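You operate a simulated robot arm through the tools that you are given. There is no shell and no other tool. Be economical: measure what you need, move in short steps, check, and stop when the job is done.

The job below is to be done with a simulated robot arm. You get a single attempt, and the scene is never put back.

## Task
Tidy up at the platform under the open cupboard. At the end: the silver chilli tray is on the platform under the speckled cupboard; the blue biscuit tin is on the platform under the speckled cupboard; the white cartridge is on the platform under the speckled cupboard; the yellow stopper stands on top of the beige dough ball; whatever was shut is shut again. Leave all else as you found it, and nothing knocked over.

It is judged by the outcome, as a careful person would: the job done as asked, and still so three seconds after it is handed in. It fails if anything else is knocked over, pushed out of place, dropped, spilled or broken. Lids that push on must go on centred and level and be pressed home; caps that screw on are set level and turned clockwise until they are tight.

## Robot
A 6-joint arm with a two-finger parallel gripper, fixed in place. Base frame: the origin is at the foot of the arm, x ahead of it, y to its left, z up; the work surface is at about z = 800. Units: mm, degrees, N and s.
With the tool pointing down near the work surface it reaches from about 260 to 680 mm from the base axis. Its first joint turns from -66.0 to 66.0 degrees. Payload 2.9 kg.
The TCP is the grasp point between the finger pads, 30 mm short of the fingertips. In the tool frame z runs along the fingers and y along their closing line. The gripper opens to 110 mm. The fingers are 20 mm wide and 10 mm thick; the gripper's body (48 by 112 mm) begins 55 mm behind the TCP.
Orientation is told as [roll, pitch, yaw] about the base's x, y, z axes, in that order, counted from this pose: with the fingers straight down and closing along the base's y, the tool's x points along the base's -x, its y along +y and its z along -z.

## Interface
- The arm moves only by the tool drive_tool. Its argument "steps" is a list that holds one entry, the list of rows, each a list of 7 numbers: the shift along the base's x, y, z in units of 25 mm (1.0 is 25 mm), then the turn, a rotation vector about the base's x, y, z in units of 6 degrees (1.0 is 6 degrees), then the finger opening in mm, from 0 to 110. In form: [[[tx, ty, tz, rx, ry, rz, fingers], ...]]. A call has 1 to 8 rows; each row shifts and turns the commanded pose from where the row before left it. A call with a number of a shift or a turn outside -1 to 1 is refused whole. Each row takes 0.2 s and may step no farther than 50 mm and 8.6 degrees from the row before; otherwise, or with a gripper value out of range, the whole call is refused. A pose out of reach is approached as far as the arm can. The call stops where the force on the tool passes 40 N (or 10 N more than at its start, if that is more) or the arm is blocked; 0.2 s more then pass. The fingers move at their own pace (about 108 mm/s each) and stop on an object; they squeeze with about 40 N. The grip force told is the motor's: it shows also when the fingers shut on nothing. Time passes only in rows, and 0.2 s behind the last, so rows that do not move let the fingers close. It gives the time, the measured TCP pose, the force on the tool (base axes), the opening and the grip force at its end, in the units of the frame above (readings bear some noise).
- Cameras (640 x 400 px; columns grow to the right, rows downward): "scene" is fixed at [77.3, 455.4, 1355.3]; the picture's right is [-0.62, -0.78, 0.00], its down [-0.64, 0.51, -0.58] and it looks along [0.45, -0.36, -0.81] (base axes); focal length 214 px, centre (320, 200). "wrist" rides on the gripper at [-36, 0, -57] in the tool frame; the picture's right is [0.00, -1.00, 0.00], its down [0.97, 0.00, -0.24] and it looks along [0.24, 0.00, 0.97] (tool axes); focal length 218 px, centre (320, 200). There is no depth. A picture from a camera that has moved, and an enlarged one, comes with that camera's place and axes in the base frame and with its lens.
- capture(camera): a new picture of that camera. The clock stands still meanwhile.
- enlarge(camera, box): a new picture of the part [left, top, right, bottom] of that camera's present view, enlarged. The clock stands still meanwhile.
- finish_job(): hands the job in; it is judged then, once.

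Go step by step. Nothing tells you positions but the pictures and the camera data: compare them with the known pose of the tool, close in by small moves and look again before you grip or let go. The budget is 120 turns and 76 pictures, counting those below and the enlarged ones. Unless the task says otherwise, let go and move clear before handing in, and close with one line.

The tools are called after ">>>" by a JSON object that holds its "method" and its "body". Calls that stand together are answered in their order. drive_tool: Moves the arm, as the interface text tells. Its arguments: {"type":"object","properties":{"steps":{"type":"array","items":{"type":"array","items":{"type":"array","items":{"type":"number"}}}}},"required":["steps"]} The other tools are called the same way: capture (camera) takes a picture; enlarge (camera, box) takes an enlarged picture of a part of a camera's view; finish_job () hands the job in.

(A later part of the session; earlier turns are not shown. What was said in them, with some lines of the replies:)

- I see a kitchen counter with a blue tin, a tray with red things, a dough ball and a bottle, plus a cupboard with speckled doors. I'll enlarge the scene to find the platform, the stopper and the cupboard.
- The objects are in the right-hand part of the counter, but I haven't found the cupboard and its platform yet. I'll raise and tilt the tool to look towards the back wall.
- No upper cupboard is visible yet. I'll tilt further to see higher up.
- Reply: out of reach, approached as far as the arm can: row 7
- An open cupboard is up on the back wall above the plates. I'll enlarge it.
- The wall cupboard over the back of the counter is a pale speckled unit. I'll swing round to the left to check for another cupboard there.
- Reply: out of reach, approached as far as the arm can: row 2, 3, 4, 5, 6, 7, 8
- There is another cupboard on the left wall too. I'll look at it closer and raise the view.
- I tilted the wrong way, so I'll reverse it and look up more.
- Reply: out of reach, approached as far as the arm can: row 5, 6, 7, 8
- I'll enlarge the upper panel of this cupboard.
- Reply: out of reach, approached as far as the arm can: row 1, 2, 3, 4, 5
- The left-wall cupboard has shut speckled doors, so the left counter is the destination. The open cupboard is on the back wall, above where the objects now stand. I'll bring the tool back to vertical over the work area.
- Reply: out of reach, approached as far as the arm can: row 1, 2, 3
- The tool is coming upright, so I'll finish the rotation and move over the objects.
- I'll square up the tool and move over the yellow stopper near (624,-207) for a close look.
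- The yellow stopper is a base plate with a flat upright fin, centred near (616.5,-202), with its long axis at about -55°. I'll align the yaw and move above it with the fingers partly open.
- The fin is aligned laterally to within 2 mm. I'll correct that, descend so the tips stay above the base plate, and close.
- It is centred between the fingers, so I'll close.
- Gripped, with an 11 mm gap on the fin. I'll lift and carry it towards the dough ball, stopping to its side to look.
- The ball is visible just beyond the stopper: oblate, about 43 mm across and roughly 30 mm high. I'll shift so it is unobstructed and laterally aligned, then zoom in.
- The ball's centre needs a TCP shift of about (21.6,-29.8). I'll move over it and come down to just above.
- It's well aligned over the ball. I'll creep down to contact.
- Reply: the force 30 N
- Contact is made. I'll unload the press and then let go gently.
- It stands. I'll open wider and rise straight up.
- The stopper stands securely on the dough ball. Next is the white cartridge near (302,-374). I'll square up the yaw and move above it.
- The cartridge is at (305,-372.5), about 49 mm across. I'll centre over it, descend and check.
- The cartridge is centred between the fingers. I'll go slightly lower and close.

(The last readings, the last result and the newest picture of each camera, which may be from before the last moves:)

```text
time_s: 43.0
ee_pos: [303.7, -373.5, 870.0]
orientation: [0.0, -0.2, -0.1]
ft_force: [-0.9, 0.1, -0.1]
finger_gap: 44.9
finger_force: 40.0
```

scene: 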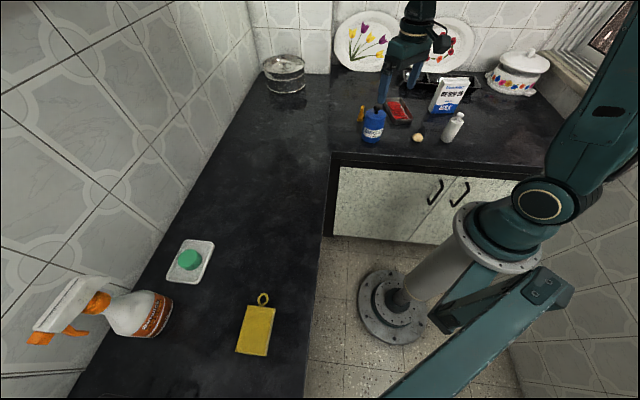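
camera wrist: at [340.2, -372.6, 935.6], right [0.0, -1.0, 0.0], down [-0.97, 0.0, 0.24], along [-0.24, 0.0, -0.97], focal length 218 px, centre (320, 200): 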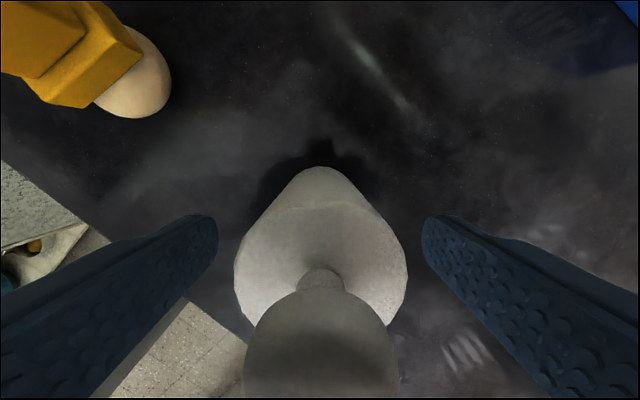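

Gripped with a 45 mm gap. I'll lift it and carry it round to the left counter, aiming for about (345,490).

>>> {"method": "drive_tool", "body": {"steps": [[[0, 0, 0.6, 0, 0, 0, 35], [0, 0, 1, 0, 0, 0, 35], [0, 0, 1, 0, 0, 0, 35], [0, 0, 1, 0, 0, 0, 35], [0, 0, 0.6, 0, 0, 0, 35], [0, 0.6, 0, 0, 0, 0, 35], [0, 1, 0, 0, 0, 0, 35], [0, 1, 0, 0, 0, 0, 35]]]}}

>>> {"method": "drive_tool", "body": {"steps": [[[0.2, 1, 0, 0, 0, 0.8, 35], [0.2, 1, 0, 0, 0, 0.8, 35], [0.2, 1, 0, 0, 0, 0.8, 35], [0.2, 1, 0, 0, 0, 0.8, 35], [0.2, 1, 0, 0, 0, 0.8, 35], [0.2, 1, 0, 0, 0, 0.8, 35], [0, 1, 0, 0, 0, 0.8, 35], [0, 1, 0, 0, 0, 0.8, 35]]]}}

>>> {"method": "drive_tool", "body": {"steps": [[[0, 1, 0, 0, 0, 0.8, 35], [0, 1, 0, 0, 0, 0.3, 35], [0, 1, 0, 0, 0, 0, 35], [0, 1, 0, 0, 0, 0, 35], [0, 1, 0, 0, 0, 0, 35], [0, 1, 0, 0, 0, 0, 35], [0, 1, 0, 0, 0, 0, 35], [0, 1, 0, 0, 0, 0, 35]]]}}

>>> {"method": "drive_tool", "body": {"steps": [[[0, 1, 0, 0, 0, 0, 35], [0, 1, 0, 0, 0, 0, 35], [0, 1, 0, 0, 0, 0, 35], [0, 1, 0, 0, 0, 0, 35], [0, 1, 0, 0, 0, 0, 35], [0, 1, 0, 0, 0, 0, 35], [0, 0.6, 0, 0, 0, 0, 35], [0, 0, 0, 0, 0, 0, 35]]]}}

>>> {"method": "capture", "body": {"camera": "scene"}}

```text
time_s: 44.8
ee_pos: [305.8, -309.3, 975.5]
orientation: [0.1, -0.1, -0.1]
ft_force: [-0.3, -0.6, -1.0]
finger_gap: 44.8
finger_force: 40.4
```

```text
time_s: 46.6
ee_pos: [335.5, -106.2, 974.4]
orientation: [0.0, -0.2, 38.3]
ft_force: [-0.3, 0.8, -0.4]
finger_gap: 44.7
finger_force: 39.9
```

```text
time_s: 48.4
ee_pos: [334.7, 92.1, 976.5]
orientation: [0.1, -0.1, 44.9]
ft_force: [-0.1, 0.5, -1.1]
finger_gap: 44.5
finger_force: 40.2
```

```text
time_s: 50.2
ee_pos: [337.2, 258.1, 975.6]
orientation: [0.1, -0.1, 44.8]
ft_force: [-0.9, -0.6, -1.3]
finger_gap: 44.8
finger_force: 40.1
```

```text
38 pictures are left
```

scene: 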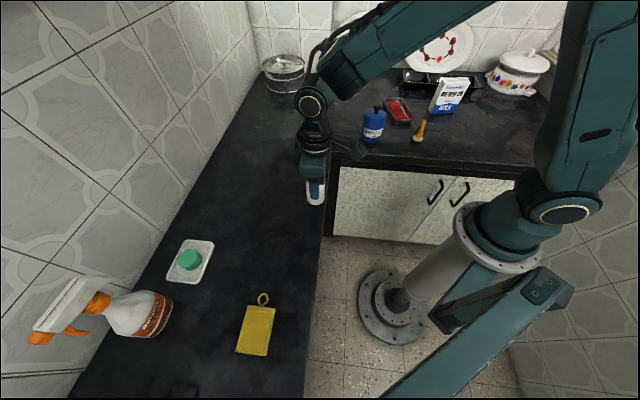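

The way is clear, so I'll continue to the drop spot.

>>> {"method": "drive_tool", "body": {"steps": [[[0.1, 0.7, 0, 0, 0, 0, 35], [0.1, 1, 0, 0, 0, 0, 35], [0.1, 1, 0, 0, 0, 0, 35], [0, 1, 0, 0, 0, 0, 35], [0, 1, 0, 0, 0, 0, 35], [0, 1, 0, 0, 0, 0, 35], [0, 1, 0, 0, 0, 0, 35], [0, 1, 0, 0, 0, 0, 35]]]}}

>>> {"method": "drive_tool", "body": {"steps": [[[0, 1, -0.3, 0, 0, 0, 35], [0, 0.6, -0.6, 0, 0, 0, 35], [0, 0, -1, 0, 0, 0, 35], [0, 0, -0.8, 0, 0, 0, 35], [0, 0, 0, 0, 0, 0, 35]]]}}

>>> {"method": "capture", "body": {"camera": "wrist"}}

>>> {"method": "capture", "body": {"camera": "scene"}}

```text
time_s: 52.0
ee_pos: [341.9, 450.5, 977.3]
orientation: [0.1, -0.1, 45.1]
ft_force: [0.3, 1.0, -1.2]
finger_gap: 44.6
finger_force: 40.2
```

```text
time_s: 53.2
ee_pos: [342.4, 489.8, 908.4]
orientation: [0.1, -0.1, 45.0]
ft_force: [0.3, 0.3, -1.5]
finger_gap: 44.7
finger_force: 39.8
```

```text
37 pictures are left
camera wrist: at [367.6, 515.2, 966.2], right [0.71, -0.71, 0.0], down [-0.69, -0.69, 0.24], along [-0.17, -0.17, -0.97], focal length 218 px, centre (320, 200)
```

wrist: 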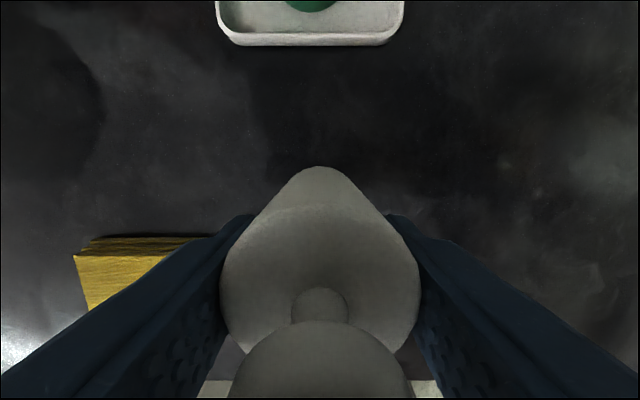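

```text
36 pictures are left
```

scene: 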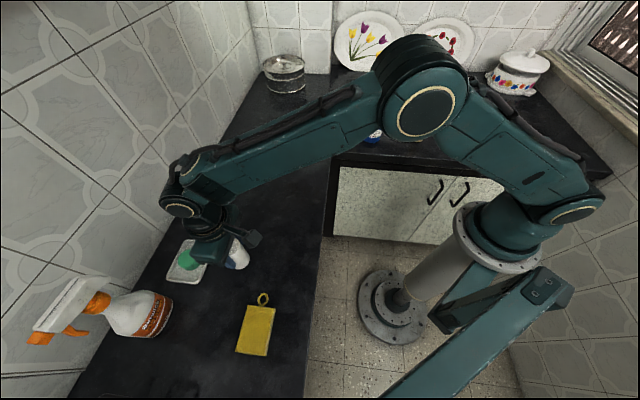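

The spot is clear. I'll lower the cartridge to the counter.

>>> {"method": "drive_tool", "body": {"steps": [[[0, 0, -0.7, 0, 0, 0, 35], [0, 0, -0.6, 0, 0, 0, 35], [0, 0, -0.1, 0, 0, 0, 35], [0, 0, -0.06, 0, 0, 0, 35], [0, 0, 0, 0, 0, 0, 35]]]}}

>>> {"method": "drive_tool", "body": {"steps": [[[0, 0, -0.05, 0, 0, 0, 35], [0, 0, 0, 0, 0, 0, 35]]]}}

>>> {"method": "drive_tool", "body": {"steps": [[[0, 0, -0.05, 0, 0, 0, 35], [0, 0, 0, 0, 0, 0, 35]]]}}

```text
time_s: 54.4
ee_pos: [342.2, 489.2, 870.7]
orientation: [0.0, -0.1, 45.0]
ft_force: [0.3, 0.3, -0.7]
finger_gap: 44.5
finger_force: 40.0
```

```text
time_s: 55.0
ee_pos: [343.7, 490.4, 870.4]
orientation: [0.0, 0.0, 44.8]
ft_force: [0.2, 0.8, -1.3]
finger_gap: 44.6
finger_force: 40.1
```

```text
time_s: 55.6
ee_pos: [343.5, 490.1, 869.0]
orientation: [0.1, -0.2, 45.0]
ft_force: [-2.0, -1.3, 7.9]
finger_gap: 44.7
finger_force: 39.8
```

Contact made. I'll release, rise and check.

>>> {"method": "drive_tool", "body": {"steps": [[[0, 0, 0, 0, 0, 0, 50], [0, 0, 0, 0, 0, 0, 70], [0, 0, 0, 0, 0, 0, 76], [0, 0, 0.6, 0, 0, 0, 76], [0, 0, 1, 0, 0, 0, 76], [0, 0, 1, 0, 0, 0, 76], [0, 0, 1, 0, 0, 0, 90], [0, 0, 1, 0, 0, 0, 90]]]}}

>>> {"method": "drive_tool", "body": {"steps": [[[0, -1, 0.6, 0, 0, 0, 90], [0, -1, 0, 0, 0, 0, 90], [0, -1, 0, 0, 0, 0, 90], [0, -1, 0, 0, 0, 0, 90], [0, -1, 0, 0, 0, 0, 90], [0, -1, 0, 0, 0, 0, 90], [0, -1, 0, 0, 0, 0, 90], [0, -1, 0, 0, 0, 0, 90]]]}}

>>> {"method": "capture", "body": {"camera": "scene"}}

```text
time_s: 57.4
ee_pos: [342.3, 491.9, 984.7]
orientation: [0.0, -0.1, 44.9]
ft_force: [-0.4, -0.3, 0.9]
finger_gap: 89.9
finger_force: 0.1
```

```text
time_s: 59.2
ee_pos: [342.8, 290.1, 999.9]
orientation: [-0.1, -0.2, 44.9]
ft_force: [-0.1, -0.3, 0.1]
finger_gap: 89.7
finger_force: 0.0
```

```text
35 pictures are left
```

scene: 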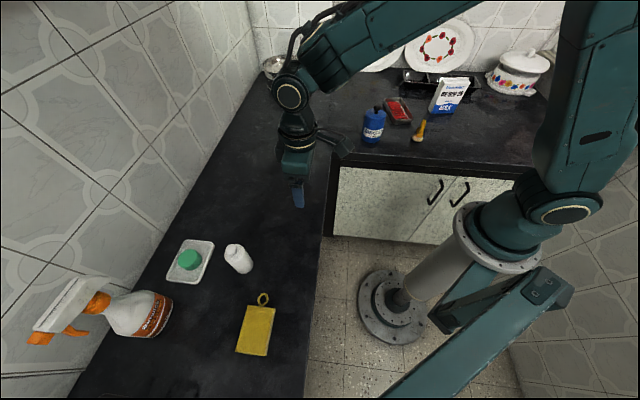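

The cartridge stands on the left counter. Next I'll go back over the blue tin near (505,-150).

>>> {"method": "drive_tool", "body": {"steps": [[[0.3, -0.95, 0.3, 0, 0, 0, 110], [0.3, -0.95, 0.3, 0, 0, 0, 110], [0.3, -0.95, 0.3, 0, 0, 0, 110], [0.3, -0.95, 0.3, 0, 0, 0, 110], [0.3, -0.95, 0.3, 0, 0, 0, 110], [0.3, -0.95, 0.3, 0, 0, 0, 110], [0.3, -0.95, 0.2, 0, 0, 0, 110], [0.3, -0.95, 0, 0, 0, 0, 110]]]}}

>>> {"method": "drive_tool", "body": {"steps": [[[0.3, -0.95, 0, 0, 0, 0, 110], [0.3, -0.95, 0, 0, 0, 0, 110], [0.3, -0.95, 0, 0, 0, 0, 110], [0.3, -0.95, 0, 0, 0, 0, 110], [0.3, -0.95, 0, 0, 0, 0, 110], [0.3, -0.95, 0, 0, 0, 0, 110], [0.3, -0.95, 0, 0, 0, 0, 110], [0.3, -0.95, 0, 0, 0, 0, 110]]]}}

>>> {"method": "drive_tool", "body": {"steps": [[[0.3, -0.95, 0, 0, 0, 0, 110], [0.3, -0.95, 0, 0, 0, 0, 110], [0, 0, 0, 0, 0, 0, 110]]]}}

>>> {"method": "capture", "body": {"camera": "wrist"}}

```text
time_s: 61.0
ee_pos: [402.8, 99.5, 1050.0]
orientation: [0.1, -0.1, 44.9]
ft_force: [0.4, 0.2, -0.1]
finger_gap: 110.1
finger_force: 0.0
```

```text
time_s: 62.8
ee_pos: [463.9, -93.3, 1048.6]
orientation: [0.0, -0.1, 44.9]
ft_force: [0.4, -0.1, -0.1]
finger_gap: 110.0
finger_force: 0.1
```

```text
time_s: 63.6
ee_pos: [478.8, -139.4, 1047.3]
orientation: [0.1, -0.1, 44.8]
ft_force: [0.3, 1.1, -0.4]
finger_gap: 109.8
finger_force: 0.2
```

```text
34 pictures are left
camera wrist: at [503.4, -114.9, 1106.9], right [0.71, -0.71, 0.0], down [-0.69, -0.69, 0.24], along [-0.17, -0.17, -0.97], focal length 218 px, centre (320, 200)
```

wrist: 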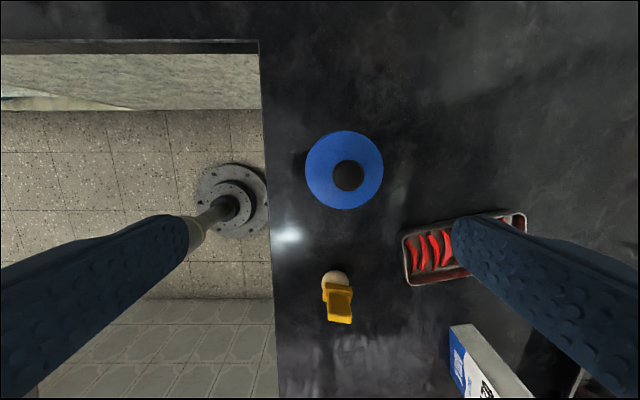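

The tin's lid is centred near (503.6,-147), top at about 902, with the knob higher. I'll check whether the lid is wider than the body.

>>> {"method": "enlarge", "body": {"camera": "scene", "box": [356, 98, 396, 148]}}

>>> {"method": "enlarge", "body": {"camera": "wrist", "box": [280, 110, 400, 230]}}

```text
8.00 times, centred on (376, 123) of scene
camera zoom: at [77.3, 455.4, 1355.3], right [-0.62, -0.78, 0.0], down [-0.64, 0.51, -0.58], along [0.45, -0.36, -0.81], focal length 1716 px, centre (-128, 816)
```

zoom: 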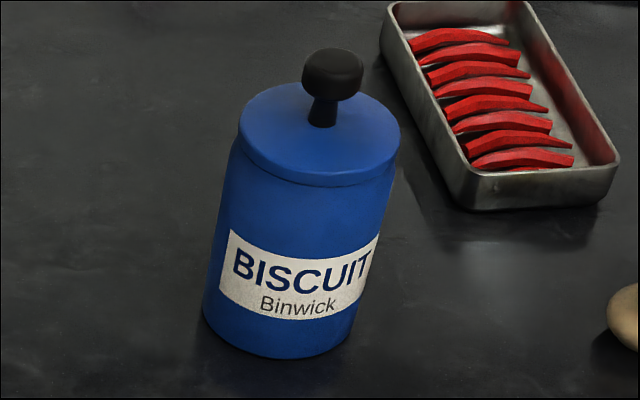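

```text
3.33 times, centred on (340, 170) of wrist
camera zoom: at [503.4, -114.9, 1106.9], right [0.71, -0.71, 0.0], down [-0.69, -0.69, 0.24], along [-0.17, -0.17, -0.97], focal length 728 px, centre (253, 300)
```

zoom: 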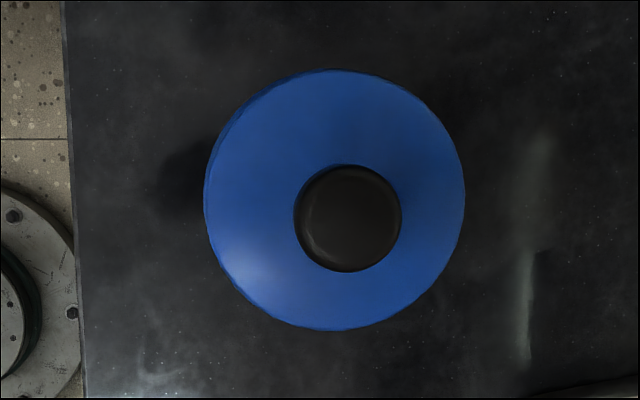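

The lid looks nearly flush with the body. I'll centre and descend around it from above, then check.

>>> {"method": "drive_tool", "body": {"steps": [[[0.5, -0.15, 0, 0, 0, 0, 110], [0.5, -0.16, 0, 0, 0, 0, 110], [0, 0, -0.8, 0, 0, 0, 110], [0, 0, -0.8, 0, 0, 0, 110], [0, 0, -0.8, 0, 0, 0, 110], [0, 0, -0.8, 0, 0, 0, 110], [0, 0, 0, 0, 0, 0, 110]]]}}

>>> {"method": "capture", "body": {"camera": "wrist"}}

```text
time_s: 65.2
ee_pos: [501.1, -146.4, 970.3]
orientation: [0.0, -0.1, 44.9]
ft_force: [0.2, 0.1, 0.1]
finger_gap: 109.6
finger_force: 0.1
```

```text
31 pictures are left
camera wrist: at [527.9, -121.2, 1027.8], right [0.71, -0.71, 0.0], down [-0.69, -0.69, 0.24], along [-0.17, -0.17, -0.97], focal length 218 px, centre (320, 200)
```

wrist: 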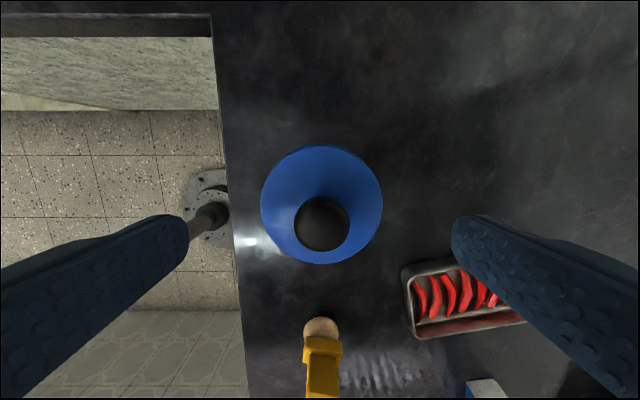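

Centred. I'll descend the rest of the way and close.

>>> {"method": "drive_tool", "body": {"steps": [[[0, 0, -0.9, 0, 0, 0, 110], [0, 0, -0.9, 0, 0, 0, 110], [0, 0, -0.8, 0, 0, 0, 110], [0, 0, -0.5, 0, 0, 0, 110], [0, 0, -0.3, 0, 0, 0, 110], [0, 0, 0, 0, 0, 0, 110]]]}}

>>> {"method": "drive_tool", "body": {"steps": [[[0, 0, 0, 0, 0, 0, 90], [0, 0, 0, 0, 0, 0, 80], [0, 0, 0, 0, 0, 0, 65], [0, 0, 0, 0, 0, 0, 65], [0, 0, 0, 0, 0, 0, 65]]]}}

>>> {"method": "drive_tool", "body": {"steps": [[[0, 0, 0.2, 0, 0, 0, 60], [0, 0, 0.2, 0, 0, 0, 60], [0, 0, 0, 0, 0, 0, 60]]]}}

>>> {"method": "enlarge", "body": {"camera": "scene", "box": [340, 90, 420, 150]}}

```text
time_s: 66.6
ee_pos: [502.6, -146.6, 883.1]
orientation: [0.1, -0.1, 44.8]
ft_force: [-0.6, -0.7, 0.0]
finger_gap: 110.1
finger_force: 0.1
```

```text
time_s: 67.8
ee_pos: [502.9, -145.5, 883.5]
orientation: [0.0, -0.1, 44.9]
ft_force: [0.8, -2.3, 2.9]
finger_gap: 71.6
finger_force: 39.9
```

```text
time_s: 68.6
ee_pos: [503.6, -145.6, 893.4]
orientation: [0.1, -0.1, 44.9]
ft_force: [-0.2, 0.3, -2.4]
finger_gap: 71.5
finger_force: 40.0
```

```text
6.67 times, centred on (380, 120) of scene
camera zoom: at [77.3, 455.4, 1355.3], right [-0.62, -0.78, 0.0], down [-0.64, 0.51, -0.58], along [0.45, -0.36, -0.81], focal length 1430 px, centre (-80, 733)
```

zoom: 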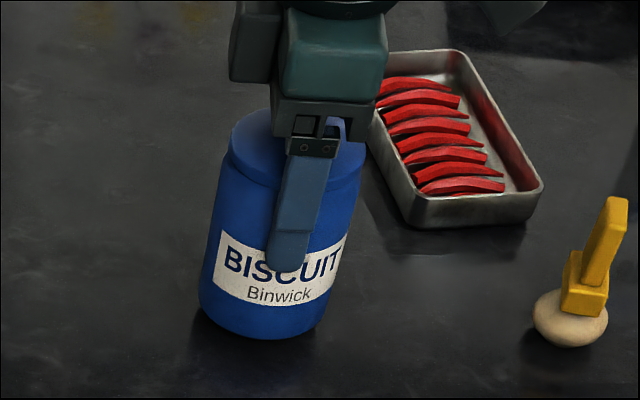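

The whole tin lifts as one. I'll raise it and carry it to the left counter at about (440,400).

>>> {"method": "drive_tool", "body": {"steps": [[[0, 0, 0.7, 0, 0, 0, 60], [0, 0, 1, 0, 0, 0, 60], [0, 0, 0.8, 0, 0, 0, 60], [0, 0.6, 0.2, 0, 0, 0, 60], [-0.1, 1, 0, 0, 0, 0, 60], [-0.12, 1, 0, 0, 0, 0, 60], [-0.12, 1, 0, 0, 0, 0, 60], [-0.12, 1, 0, 0, 0, 0, 60]]]}}

>>> {"method": "drive_tool", "body": {"steps": [[[-0.12, 1, 0, 0, 0, 0, 60], [-0.12, 1, 0, 0, 0, 0, 60], [-0.12, 1, 0, 0, 0, 0, 60], [-0.12, 1, 0, 0, 0, 0, 60], [-0.12, 1, 0, 0, 0, 0, 60], [-0.12, 1, 0, 0, 0, 0, 60], [-0.12, 1, 0, 0, 0, 0, 60], [-0.12, 1, 0, 0, 0, 0, 60]]]}}

>>> {"method": "drive_tool", "body": {"steps": [[[-0.12, 1, 0, 0, 0, 0, 60], [-0.12, 1, 0, 0, 0, 0, 60], [-0.12, 1, 0, 0, 0, 0, 60], [-0.12, 1, 0, 0, 0, 0, 60], [-0.12, 1, 0, 0, 0, 0, 60], [-0.12, 1, 0, 0, 0, 0, 60], [-0.12, 1, 0, 0, 0, 0, 60], [-0.12, 1, 0, 0, 0, 0, 60]]]}}

>>> {"method": "capture", "body": {"camera": "wrist"}}

```text
time_s: 70.4
ee_pos: [493.3, -31.8, 961.4]
orientation: [-0.1, -0.2, 44.9]
ft_force: [0.2, 0.7, -1.2]
finger_gap: 71.5
finger_force: 40.5
```

```text
time_s: 72.2
ee_pos: [465.5, 169.7, 960.9]
orientation: [0.1, -0.1, 44.9]
ft_force: [-0.6, 0.3, -2.3]
finger_gap: 71.9
finger_force: 40.2
```

```text
time_s: 74.0
ee_pos: [442.7, 369.9, 963.1]
orientation: [0.1, 0.0, 44.8]
ft_force: [-0.6, 0.3, -2.2]
finger_gap: 71.4
finger_force: 40.2
```

```text
29 pictures are left
camera wrist: at [468.1, 395.5, 1021.2], right [0.71, -0.71, 0.0], down [-0.69, -0.69, 0.24], along [-0.17, -0.17, -0.97], focal length 218 px, centre (320, 200)
```

wrist: 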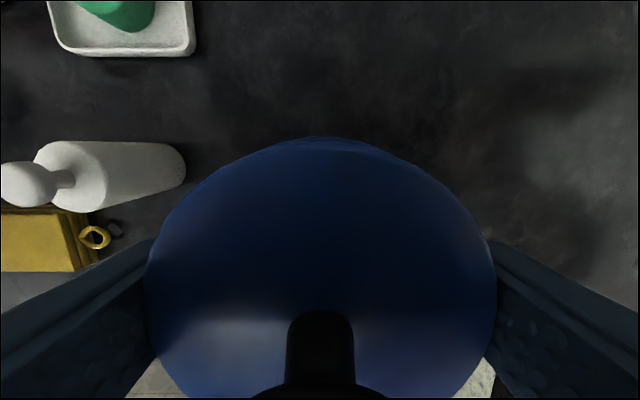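

There is room. I'll move 30 mm further in and lower.

>>> {"method": "drive_tool", "body": {"steps": [[[0, 0.6, 0, 0, 0, 0, 60], [0, 0.6, 0, 0, 0, 0, 60], [0, 0, -0.9, 0, 0, 0, 60], [0, 0, -0.9, 0, 0, 0, 60], [0, 0, -0.7, 0, 0, 0, 60], [0, 0, -0.4, 0, 0, 0, 60], [0, 0, -0.12, 0, 0, 0, 60], [0, 0, 0, 0, 0, 0, 60]]]}}

>>> {"method": "drive_tool", "body": {"steps": [[[0, 0, -0.05, 0, 0, 0, 60], [0, 0, 0, 0, 0, 0, 60]]]}}

>>> {"method": "drive_tool", "body": {"steps": [[[0, 0, -0.05, 0, 0, 0, 60], [0, 0, 0, 0, 0, 0, 60]]]}}

```text
time_s: 75.8
ee_pos: [443.6, 397.9, 887.0]
orientation: [0.1, -0.2, 44.8]
ft_force: [0.3, -0.1, -1.3]
finger_gap: 71.7
finger_force: 40.7
```

```text
time_s: 76.4
ee_pos: [443.9, 398.9, 884.4]
orientation: [0.1, -0.2, 44.9]
ft_force: [-0.9, 0.0, -2.4]
finger_gap: 71.9
finger_force: 40.4
```

```text
time_s: 77.0
ee_pos: [444.5, 398.7, 883.8]
orientation: [0.1, -0.2, 44.8]
ft_force: [-0.9, -0.1, 1.9]
finger_gap: 71.2
finger_force: 39.9
```

It's touching the counter. I'll release and rise.

>>> {"method": "drive_tool", "body": {"steps": [[[0, 0, -0.02, 0, 0, 0, 60], [0, 0, 0, 0, 0, 0, 78], [0, 0, 0, 0, 0, 0, 98], [0, 0, 0, 0, 0, 0, 104], [0, 0, 0.6, 0, 0, 0, 104], [0, 0, 1, 0, 0, 0, 104], [0, 0, 1, 0, 0, 0, 104], [0, 0, 1, 0, 0, 0, 104]]]}}

>>> {"method": "drive_tool", "body": {"steps": [[[0, 0, 1, 0, 0, 0, 104], [0.1, -0.9, 0.6, 0, 0, -0.9, 104], [0.3, -1, 0.2, 0, 0, -0.9, 104], [0.3, -1, 0, 0, 0, -0.9, 104], [0.3, -1, 0, 0, 0, -0.9, 104], [0.3, -1, 0, 0, 0, -0.9, 104], [0.3, -1, 0, 0, 0, -0.9, 104], [0.3, -1, 0, 0, 0, -0.9, 104]]]}}

>>> {"method": "capture", "body": {"camera": "scene"}}

```text
time_s: 78.8
ee_pos: [444.1, 400.1, 973.2]
orientation: [0.1, 0.0, 44.8]
ft_force: [-0.6, 0.5, -0.2]
finger_gap: 103.9
finger_force: 0.1
```

```text
time_s: 80.6
ee_pos: [491.2, 226.2, 1017.6]
orientation: [-0.1, -0.2, 7.0]
ft_force: [-0.2, 0.3, -0.2]
finger_gap: 104.0
finger_force: 0.0
```

```text
28 pictures are left
```

scene: 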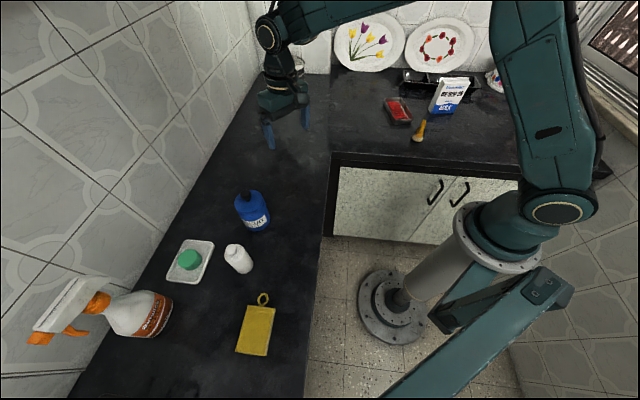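

The tin is placed. Next, I'll go over the chilli tray near (551,-366).

>>> {"method": "drive_tool", "body": {"steps": [[[0, -1, 0, 0, 0, -0.9, 110], [0, -1, 0, 0, 0, -0.9, 110], [0, -1, 0, 0, 0, -0.9, 110], [0, -1, 0, 0, 0, -0.9, 110], [0, -1, 0, 0, 0, -0.9, 110], [0, -1, 0, 0, 0, -0.9, 110], [0, -1, 0, 0, 0, -0.9, 110], [0, -1, 0, 0, 0, -0.78, 110]]]}}

>>> {"method": "drive_tool", "body": {"steps": [[[0.1, -1, 0, 0, 0, 0, 110], [0.1, -1, 0, 0, 0, 0, 110], [0.1, -1, 0, 0, 0, 0, 110], [0.1, -1, 0, 0, 0, 0, 110], [0.1, -1, 0, 0, 0, 0, 110], [0.1, -1, 0, 0, 0, 0, 110], [0.1, -1, 0, 0, 0, 0, 110], [0.1, -1, 0, 0, 0, 0, 110]]]}}

>>> {"method": "drive_tool", "body": {"steps": [[[0.1, -1, 0, 0, 0, 0, 110], [0.1, -1, 0, 0, 0, 0, 110], [0.1, -1, 0, 0, 0, 0, 110], [0.1, -1, 0, 0, 0, 0, 110], [0, -1, 0, 0, 0, 0, 110], [0, -0.7, 0, 0, 0, 0, 110], [0, 0, 0, 0, 0, 0, 110]]]}}

>>> {"method": "capture", "body": {"camera": "wrist"}}

```text
time_s: 82.4
ee_pos: [492.6, 26.2, 1017.1]
orientation: [0.1, -0.1, -35.5]
ft_force: [-0.4, -0.6, 0.2]
finger_gap: 109.9
finger_force: 0.0
```

```text
time_s: 84.2
ee_pos: [510.8, -173.6, 1019.2]
orientation: [0.0, -0.2, -35.4]
ft_force: [0.2, 0.5, 0.2]
finger_gap: 109.9
finger_force: 0.0
```

```text
time_s: 85.8
ee_pos: [520.5, -316.2, 1017.8]
orientation: [0.1, -0.1, -35.5]
ft_force: [0.5, 0.2, -0.3]
finger_gap: 109.9
finger_force: 0.0
```

```text
27 pictures are left
camera wrist: at [548.9, -336.2, 1076.0], right [-0.58, -0.82, 0.0], down [-0.79, 0.56, 0.24], along [-0.19, 0.14, -0.97], focal length 218 px, centre (320, 200)
```

wrist: 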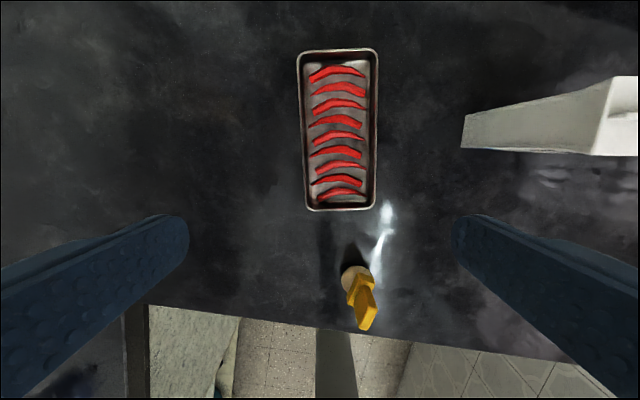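

The tray is centred near (544,-359), its rim about 84 mm wide and 167 mm long, needing about +2.4° more yaw. I'll align and descend partway.

>>> {"method": "drive_tool", "body": {"steps": [[[0.47, -0.86, -0.7, 0, 0, 0.4, 110], [0.47, -0.86, -0.7, 0, 0, 0, 110], [0, 0, -0.8, 0, 0, 0, 110], [0, 0, -0.8, 0, 0, 0, 110], [0, 0, -0.8, 0, 0, 0, 110], [0, 0, 0, 0, 0, 0, 110]]]}}

>>> {"method": "capture", "body": {"camera": "wrist"}}

```text
time_s: 87.2
ee_pos: [545.8, -358.3, 921.3]
orientation: [-0.1, -0.2, -33.0]
ft_force: [0.4, -0.1, -0.2]
finger_gap: 109.9
finger_force: 0.1
```

```text
26 pictures are left
camera wrist: at [574.4, -378.6, 979.8], right [-0.54, -0.84, 0.0], down [-0.81, 0.53, 0.24], along [-0.2, 0.13, -0.97], focal length 218 px, centre (320, 200)
```

wrist: 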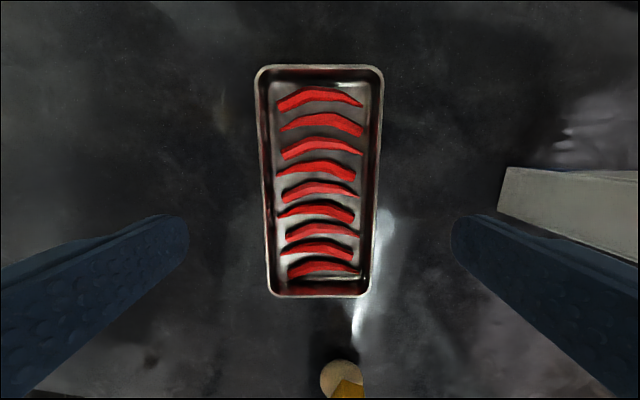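

Nicely centred and parallel. I'll descend to finger height around the tray and close gently.

>>> {"method": "drive_tool", "body": {"steps": [[[0.02, 0.03, -0.8, 0, 0, 0, 110], [0, 0, -0.9, 0, 0, 0, 110], [0, 0, -0.9, 0, 0, 0, 110], [0, 0, -0.5, 0, 0, 0, 110], [0, 0, -0.35, 0, 0, 0, 110], [0, 0, 0, 0, 0, 0, 110]]]}}

>>> {"method": "drive_tool", "body": {"steps": [[[0, 0, 0, 0, 0, 0, 95], [0, 0, 0, 0, 0, 0, 86], [0, 0, 0, 0, 0, 0, 80], [0, 0, 0, 0, 0, 0, 74], [0, 0, 0, 0, 0, 0, 74], [0, 0, 0, 0, 0, 0, 74]]]}}

>>> {"method": "capture", "body": {"camera": "wrist"}}

```text
time_s: 88.6
ee_pos: [544.3, -357.8, 836.0]
orientation: [0.1, -0.1, -33.0]
ft_force: [0.7, 0.4, -0.3]
finger_gap: 109.7
finger_force: 0.1
```

```text
time_s: 90.0
ee_pos: [544.3, -358.6, 836.2]
orientation: [0.0, -0.1, -33.0]
ft_force: [0.8, -0.8, -0.4]
finger_gap: 83.6
finger_force: 39.4
```

```text
25 pictures are left
camera wrist: at [574.0, -377.4, 894.5], right [-0.54, -0.84, 0.0], down [-0.81, 0.53, 0.24], along [-0.2, 0.13, -0.97], focal length 218 px, centre (320, 200)
```

wrist: 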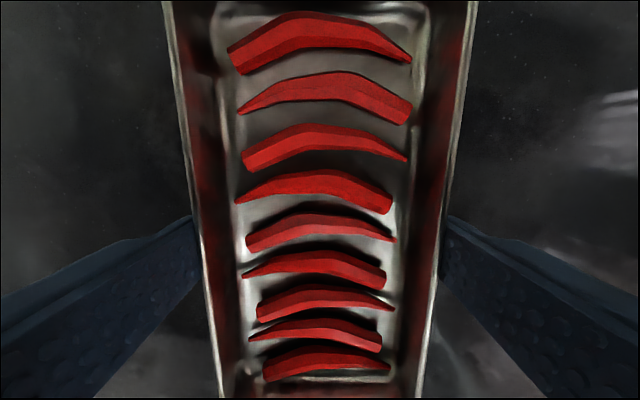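

The tray is gripped with an 83.6 mm gap. I'll lift a little and check that it stays level.

>>> {"method": "drive_tool", "body": {"steps": [[[0, 0, 0.2, 0, 0, 0, 70], [0, 0, 0.4, 0, 0, 0, 70], [0, 0, 0.5, 0, 0, 0, 70], [0, 0, 0.2, 0, 0, 0, 70], [0, 0, 0, 0, 0, 0, 70]]]}}

>>> {"method": "enlarge", "body": {"camera": "scene", "box": [360, 70, 456, 145]}}

>>> {"method": "capture", "body": {"camera": "wrist"}}

```text
time_s: 91.2
ee_pos: [545.6, -357.0, 869.3]
orientation: [0.1, -0.1, -33.0]
ft_force: [-1.2, 0.2, -1.2]
finger_gap: 83.2
finger_force: 39.7
```

```text
5.33 times, centred on (408, 108) of scene
camera zoom: at [77.3, 455.4, 1355.3], right [-0.62, -0.78, 0.0], down [-0.64, 0.51, -0.58], along [0.45, -0.36, -0.81], focal length 1144 px, centre (-149, 693)
```

zoom: 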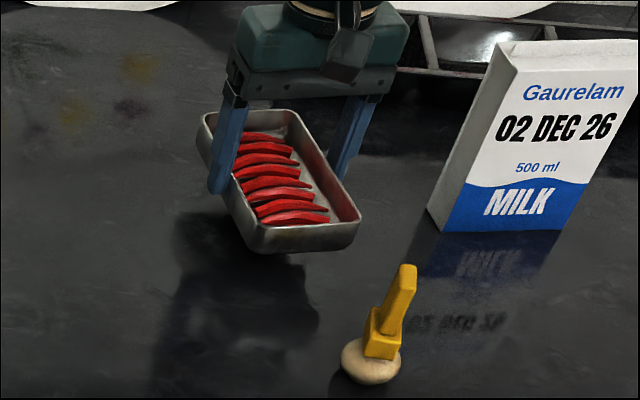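

```text
23 pictures are left
camera wrist: at [575.6, -377.0, 926.1], right [-0.54, -0.84, 0.0], down [-0.81, 0.53, 0.24], along [-0.2, 0.13, -0.97], focal length 218 px, centre (320, 200)
```

wrist: 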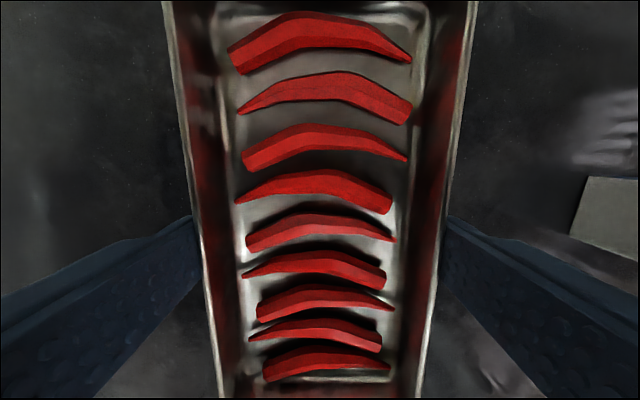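

It's level and secure, with the stopper undisturbed. I'll carry the tray over to about (575,280).

>>> {"method": "drive_tool", "body": {"steps": [[[0, 0, 0.6, 0, 0, 0, 70], [0, 0.2, 0.6, 0, 0, 0, 70], [0, 0.4, 0.2, 0, 0, 0, 70], [0, 0.6, 0, 0, 0, 0, 70], [0, 0.8, 0, 0, 0, 0, 70], [0, 1, 0, 0, 0, 0, 70], [0, 1, 0, 0, 0, 0, 70], [0, 1, 0, 0, 0, 0, 70]]]}}

>>> {"method": "drive_tool", "body": {"steps": [[[0, 1, 0, 0, 0, -0.25, 70], [0, 1, 0, 0, 0, -0.25, 70], [0, 1, 0, 0, 0, -0.25, 70], [0, 1, 0, 0, 0, -0.25, 70], [0, 1, 0, 0, 0, -0.25, 70], [0, 1, 0, 0, 0, -0.25, 70], [0, 1, 0, 0, 0, -0.25, 70], [0, 1, 0, 0, 0, -0.25, 70]]]}}

>>> {"method": "drive_tool", "body": {"steps": [[[0.15, 1, 0, 0, 0, 0, 70], [0.15, 1, 0, 0, 0, 0, 70], [0.15, 1, 0, 0, 0, 0, 70], [0.15, 1, 0, 0, 0, 0, 70], [0.15, 1, 0, 0, 0, 0, 70], [0.15, 1, 0, 0, 0, 0, 70], [0.15, 1, 0, 0, 0, 0, 70], [0.1, 0.8, 0, 0, 0, 0, 70]]]}}

>>> {"method": "capture", "body": {"camera": "wrist"}}

>>> {"method": "capture", "body": {"camera": "scene"}}

```text
time_s: 93.0
ee_pos: [544.4, -233.5, 905.6]
orientation: [0.0, -0.2, -33.0]
ft_force: [0.3, -0.9, -1.4]
finger_gap: 83.7
finger_force: 40.1
```

```text
time_s: 94.8
ee_pos: [545.5, -32.5, 905.0]
orientation: [0.0, -0.1, -45.1]
ft_force: [0.8, -0.7, -2.5]
finger_gap: 83.4
finger_force: 39.4
```

```text
time_s: 96.6
ee_pos: [574.3, 161.6, 905.1]
orientation: [0.0, -0.1, -45.0]
ft_force: [-0.5, 0.5, -2.2]
finger_gap: 83.6
finger_force: 40.5
```

```text
22 pictures are left
camera wrist: at [598.8, 136.6, 963.2], right [-0.71, -0.71, 0.0], down [-0.69, 0.69, 0.24], along [-0.17, 0.17, -0.97], focal length 218 px, centre (320, 200)
```

wrist: 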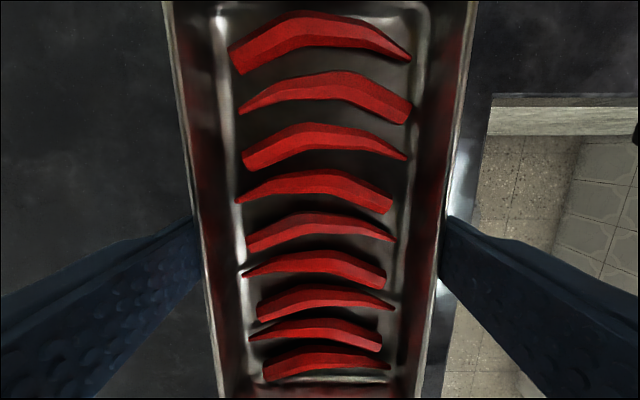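

```text
21 pictures are left
```

scene: 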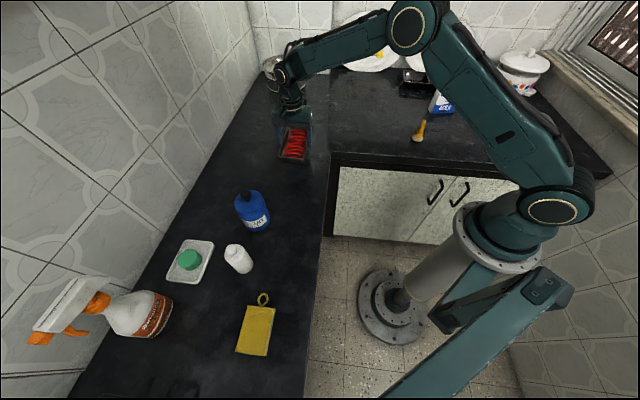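

I'll continue to the spot and lower, watching the gap to the tin.

>>> {"method": "drive_tool", "body": {"steps": [[[0, 1, 0, 0, 0, 0, 70], [0, 1, 0, 0, 0, 0, 70], [0, 1, 0, 0, 0, 0, 70], [0, 1, 0, 0, 0, 0, 70], [0, 0.5, 0, 0, 0, 0, 70], [0, 0, -0.5, 0, 0, 0, 70], [0, 0, -0.6, 0, 0, 0, 70], [0, 0, 0, 0, 0, 0, 70]]]}}

>>> {"method": "enlarge", "body": {"camera": "scene", "box": [200, 90, 328, 250]}}

```text
time_s: 98.4
ee_pos: [574.5, 275.2, 877.9]
orientation: [0.0, -0.2, -45.0]
ft_force: [0.4, -0.4, -2.1]
finger_gap: 83.4
finger_force: 40.0
```

```text
2.50 times, centred on (264, 170) of scene
camera zoom: at [77.3, 455.4, 1355.3], right [-0.62, -0.78, 0.0], down [-0.64, 0.51, -0.58], along [0.45, -0.36, -0.81], focal length 536 px, centre (460, 275)
```

zoom: 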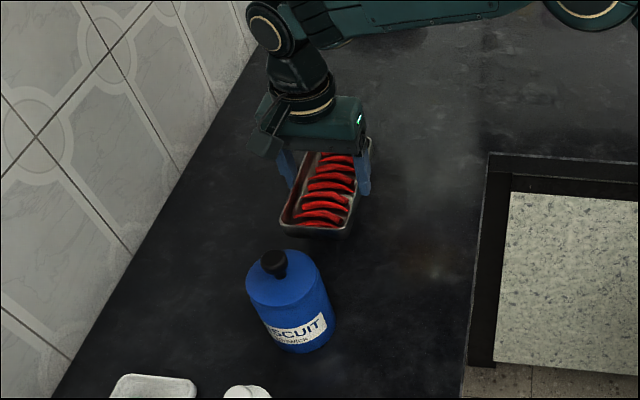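

The tray is clear of the tin. I'll lower it to the counter.

>>> {"method": "drive_tool", "body": {"steps": [[[0, 0, -0.6, 0, 0, 0, 70], [0, 0, -0.6, 0, 0, 0, 70], [0, 0, -0.25, 0, 0, 0, 70], [0, 0, -0.08, 0, 0, 0, 70], [0, 0, 0, 0, 0, 0, 70]]]}}

>>> {"method": "drive_tool", "body": {"steps": [[[0, 0, -0.06, 0, 0, 0, 70], [0, 0, 0, 0, 0, 0, 70]]]}}

>>> {"method": "drive_tool", "body": {"steps": [[[0, 0, -0.05, 0, 0, 0, 70], [0, 0, 0, 0, 0, 0, 70]]]}}

```text
time_s: 99.6
ee_pos: [574.1, 275.1, 836.5]
orientation: [0.0, -0.2, -44.9]
ft_force: [0.3, 0.5, -2.9]
finger_gap: 83.4
finger_force: 39.7
```

```text
time_s: 100.2
ee_pos: [574.1, 274.4, 836.5]
orientation: [-0.1, -0.1, -45.0]
ft_force: [-0.2, -0.9, -1.9]
finger_gap: 83.5
finger_force: 40.1
```

```text
time_s: 100.8
ee_pos: [574.1, 274.5, 836.6]
orientation: [0.2, -0.1, -45.0]
ft_force: [-3.6, 0.4, 8.8]
finger_gap: 83.5
finger_force: 39.6
```

It's in contact. I'll release and rise clear.

>>> {"method": "drive_tool", "body": {"steps": [[[0, 0, 0, 0, 0, 0, 90], [0, 0, 0, 0, 0, 0, 105], [0, 0, 0, 0, 0, 0, 110], [0, 0, 0.5, 0, 0, 0, 110], [0, 0, 1, 0, 0, 0, 110], [0, 0, 1, 0, 0, 0, 110], [0, 0, 1, 0, 0, 0, 110], [0, 0, 1, 0, 0, 0, 110]]]}}

>>> {"method": "drive_tool", "body": {"steps": [[[0, 0, 1, 0, 0, 0, 110], [0, 0, 1, 0, 0, 0, 110], [-0.8, -0.6, 1, 0, 0, 0, 110], [-0.8, -1, 0, 0, 0, 0, 110], [-0.8, -1, 0, 0, 0, 0, 110], [-0.8, -1, 0, 0, 0, 0, 110], [-0.8, -1, 0, 0, 0, 0, 110], [-0.8, -1, 0, 0, 0, 0, 110]]]}}

>>> {"method": "capture", "body": {"camera": "scene"}}

>>> {"method": "enlarge", "body": {"camera": "scene", "box": [340, 60, 500, 160]}}

```text
time_s: 102.6
ee_pos: [573.3, 276.1, 946.3]
orientation: [0.0, -0.1, -45.0]
ft_force: [-0.1, 0.2, 0.4]
finger_gap: 110.1
finger_force: 0.0
```

```text
time_s: 104.4
ee_pos: [453.6, 134.5, 1023.3]
orientation: [0.0, -0.1, -45.0]
ft_force: [-0.7, 0.1, 0.2]
finger_gap: 110.2
finger_force: 0.0
```

```text
19 pictures are left
```

scene: 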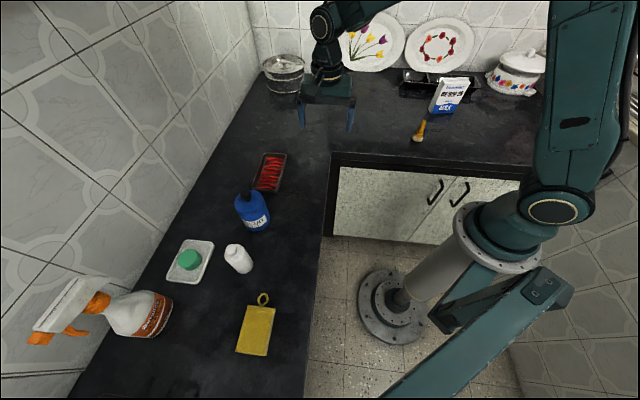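

```text
4.00 times, centred on (420, 110) of scene
camera zoom: at [77.2, 455.4, 1355.3], right [-0.62, -0.78, 0.0], down [-0.64, 0.51, -0.58], along [0.45, -0.36, -0.81], focal length 858 px, centre (-80, 560)
```

zoom: 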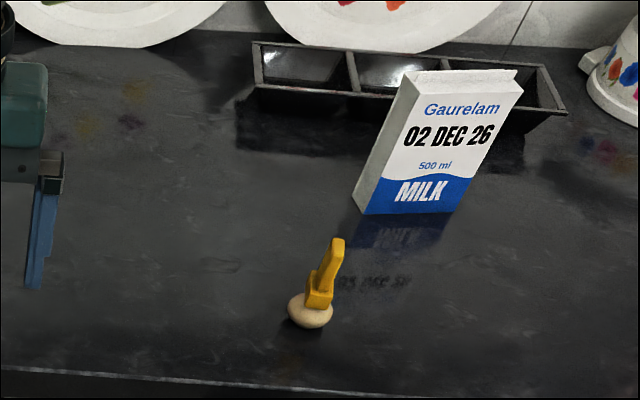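

Everything is placed, the stopper still stands, and the gripper is empty and clear. I'll hand the job in.

>>> {"method": "finish_job", "body": {}}

```text
The job is handed in.
```

I moved the chilli tray, biscuit tin and white cartridge onto the left counter, under the cupboard with the shut speckled doors. The yellow stopper stands on the dough ball, I opened no doors, and the last picture shows nothing else disturbed.
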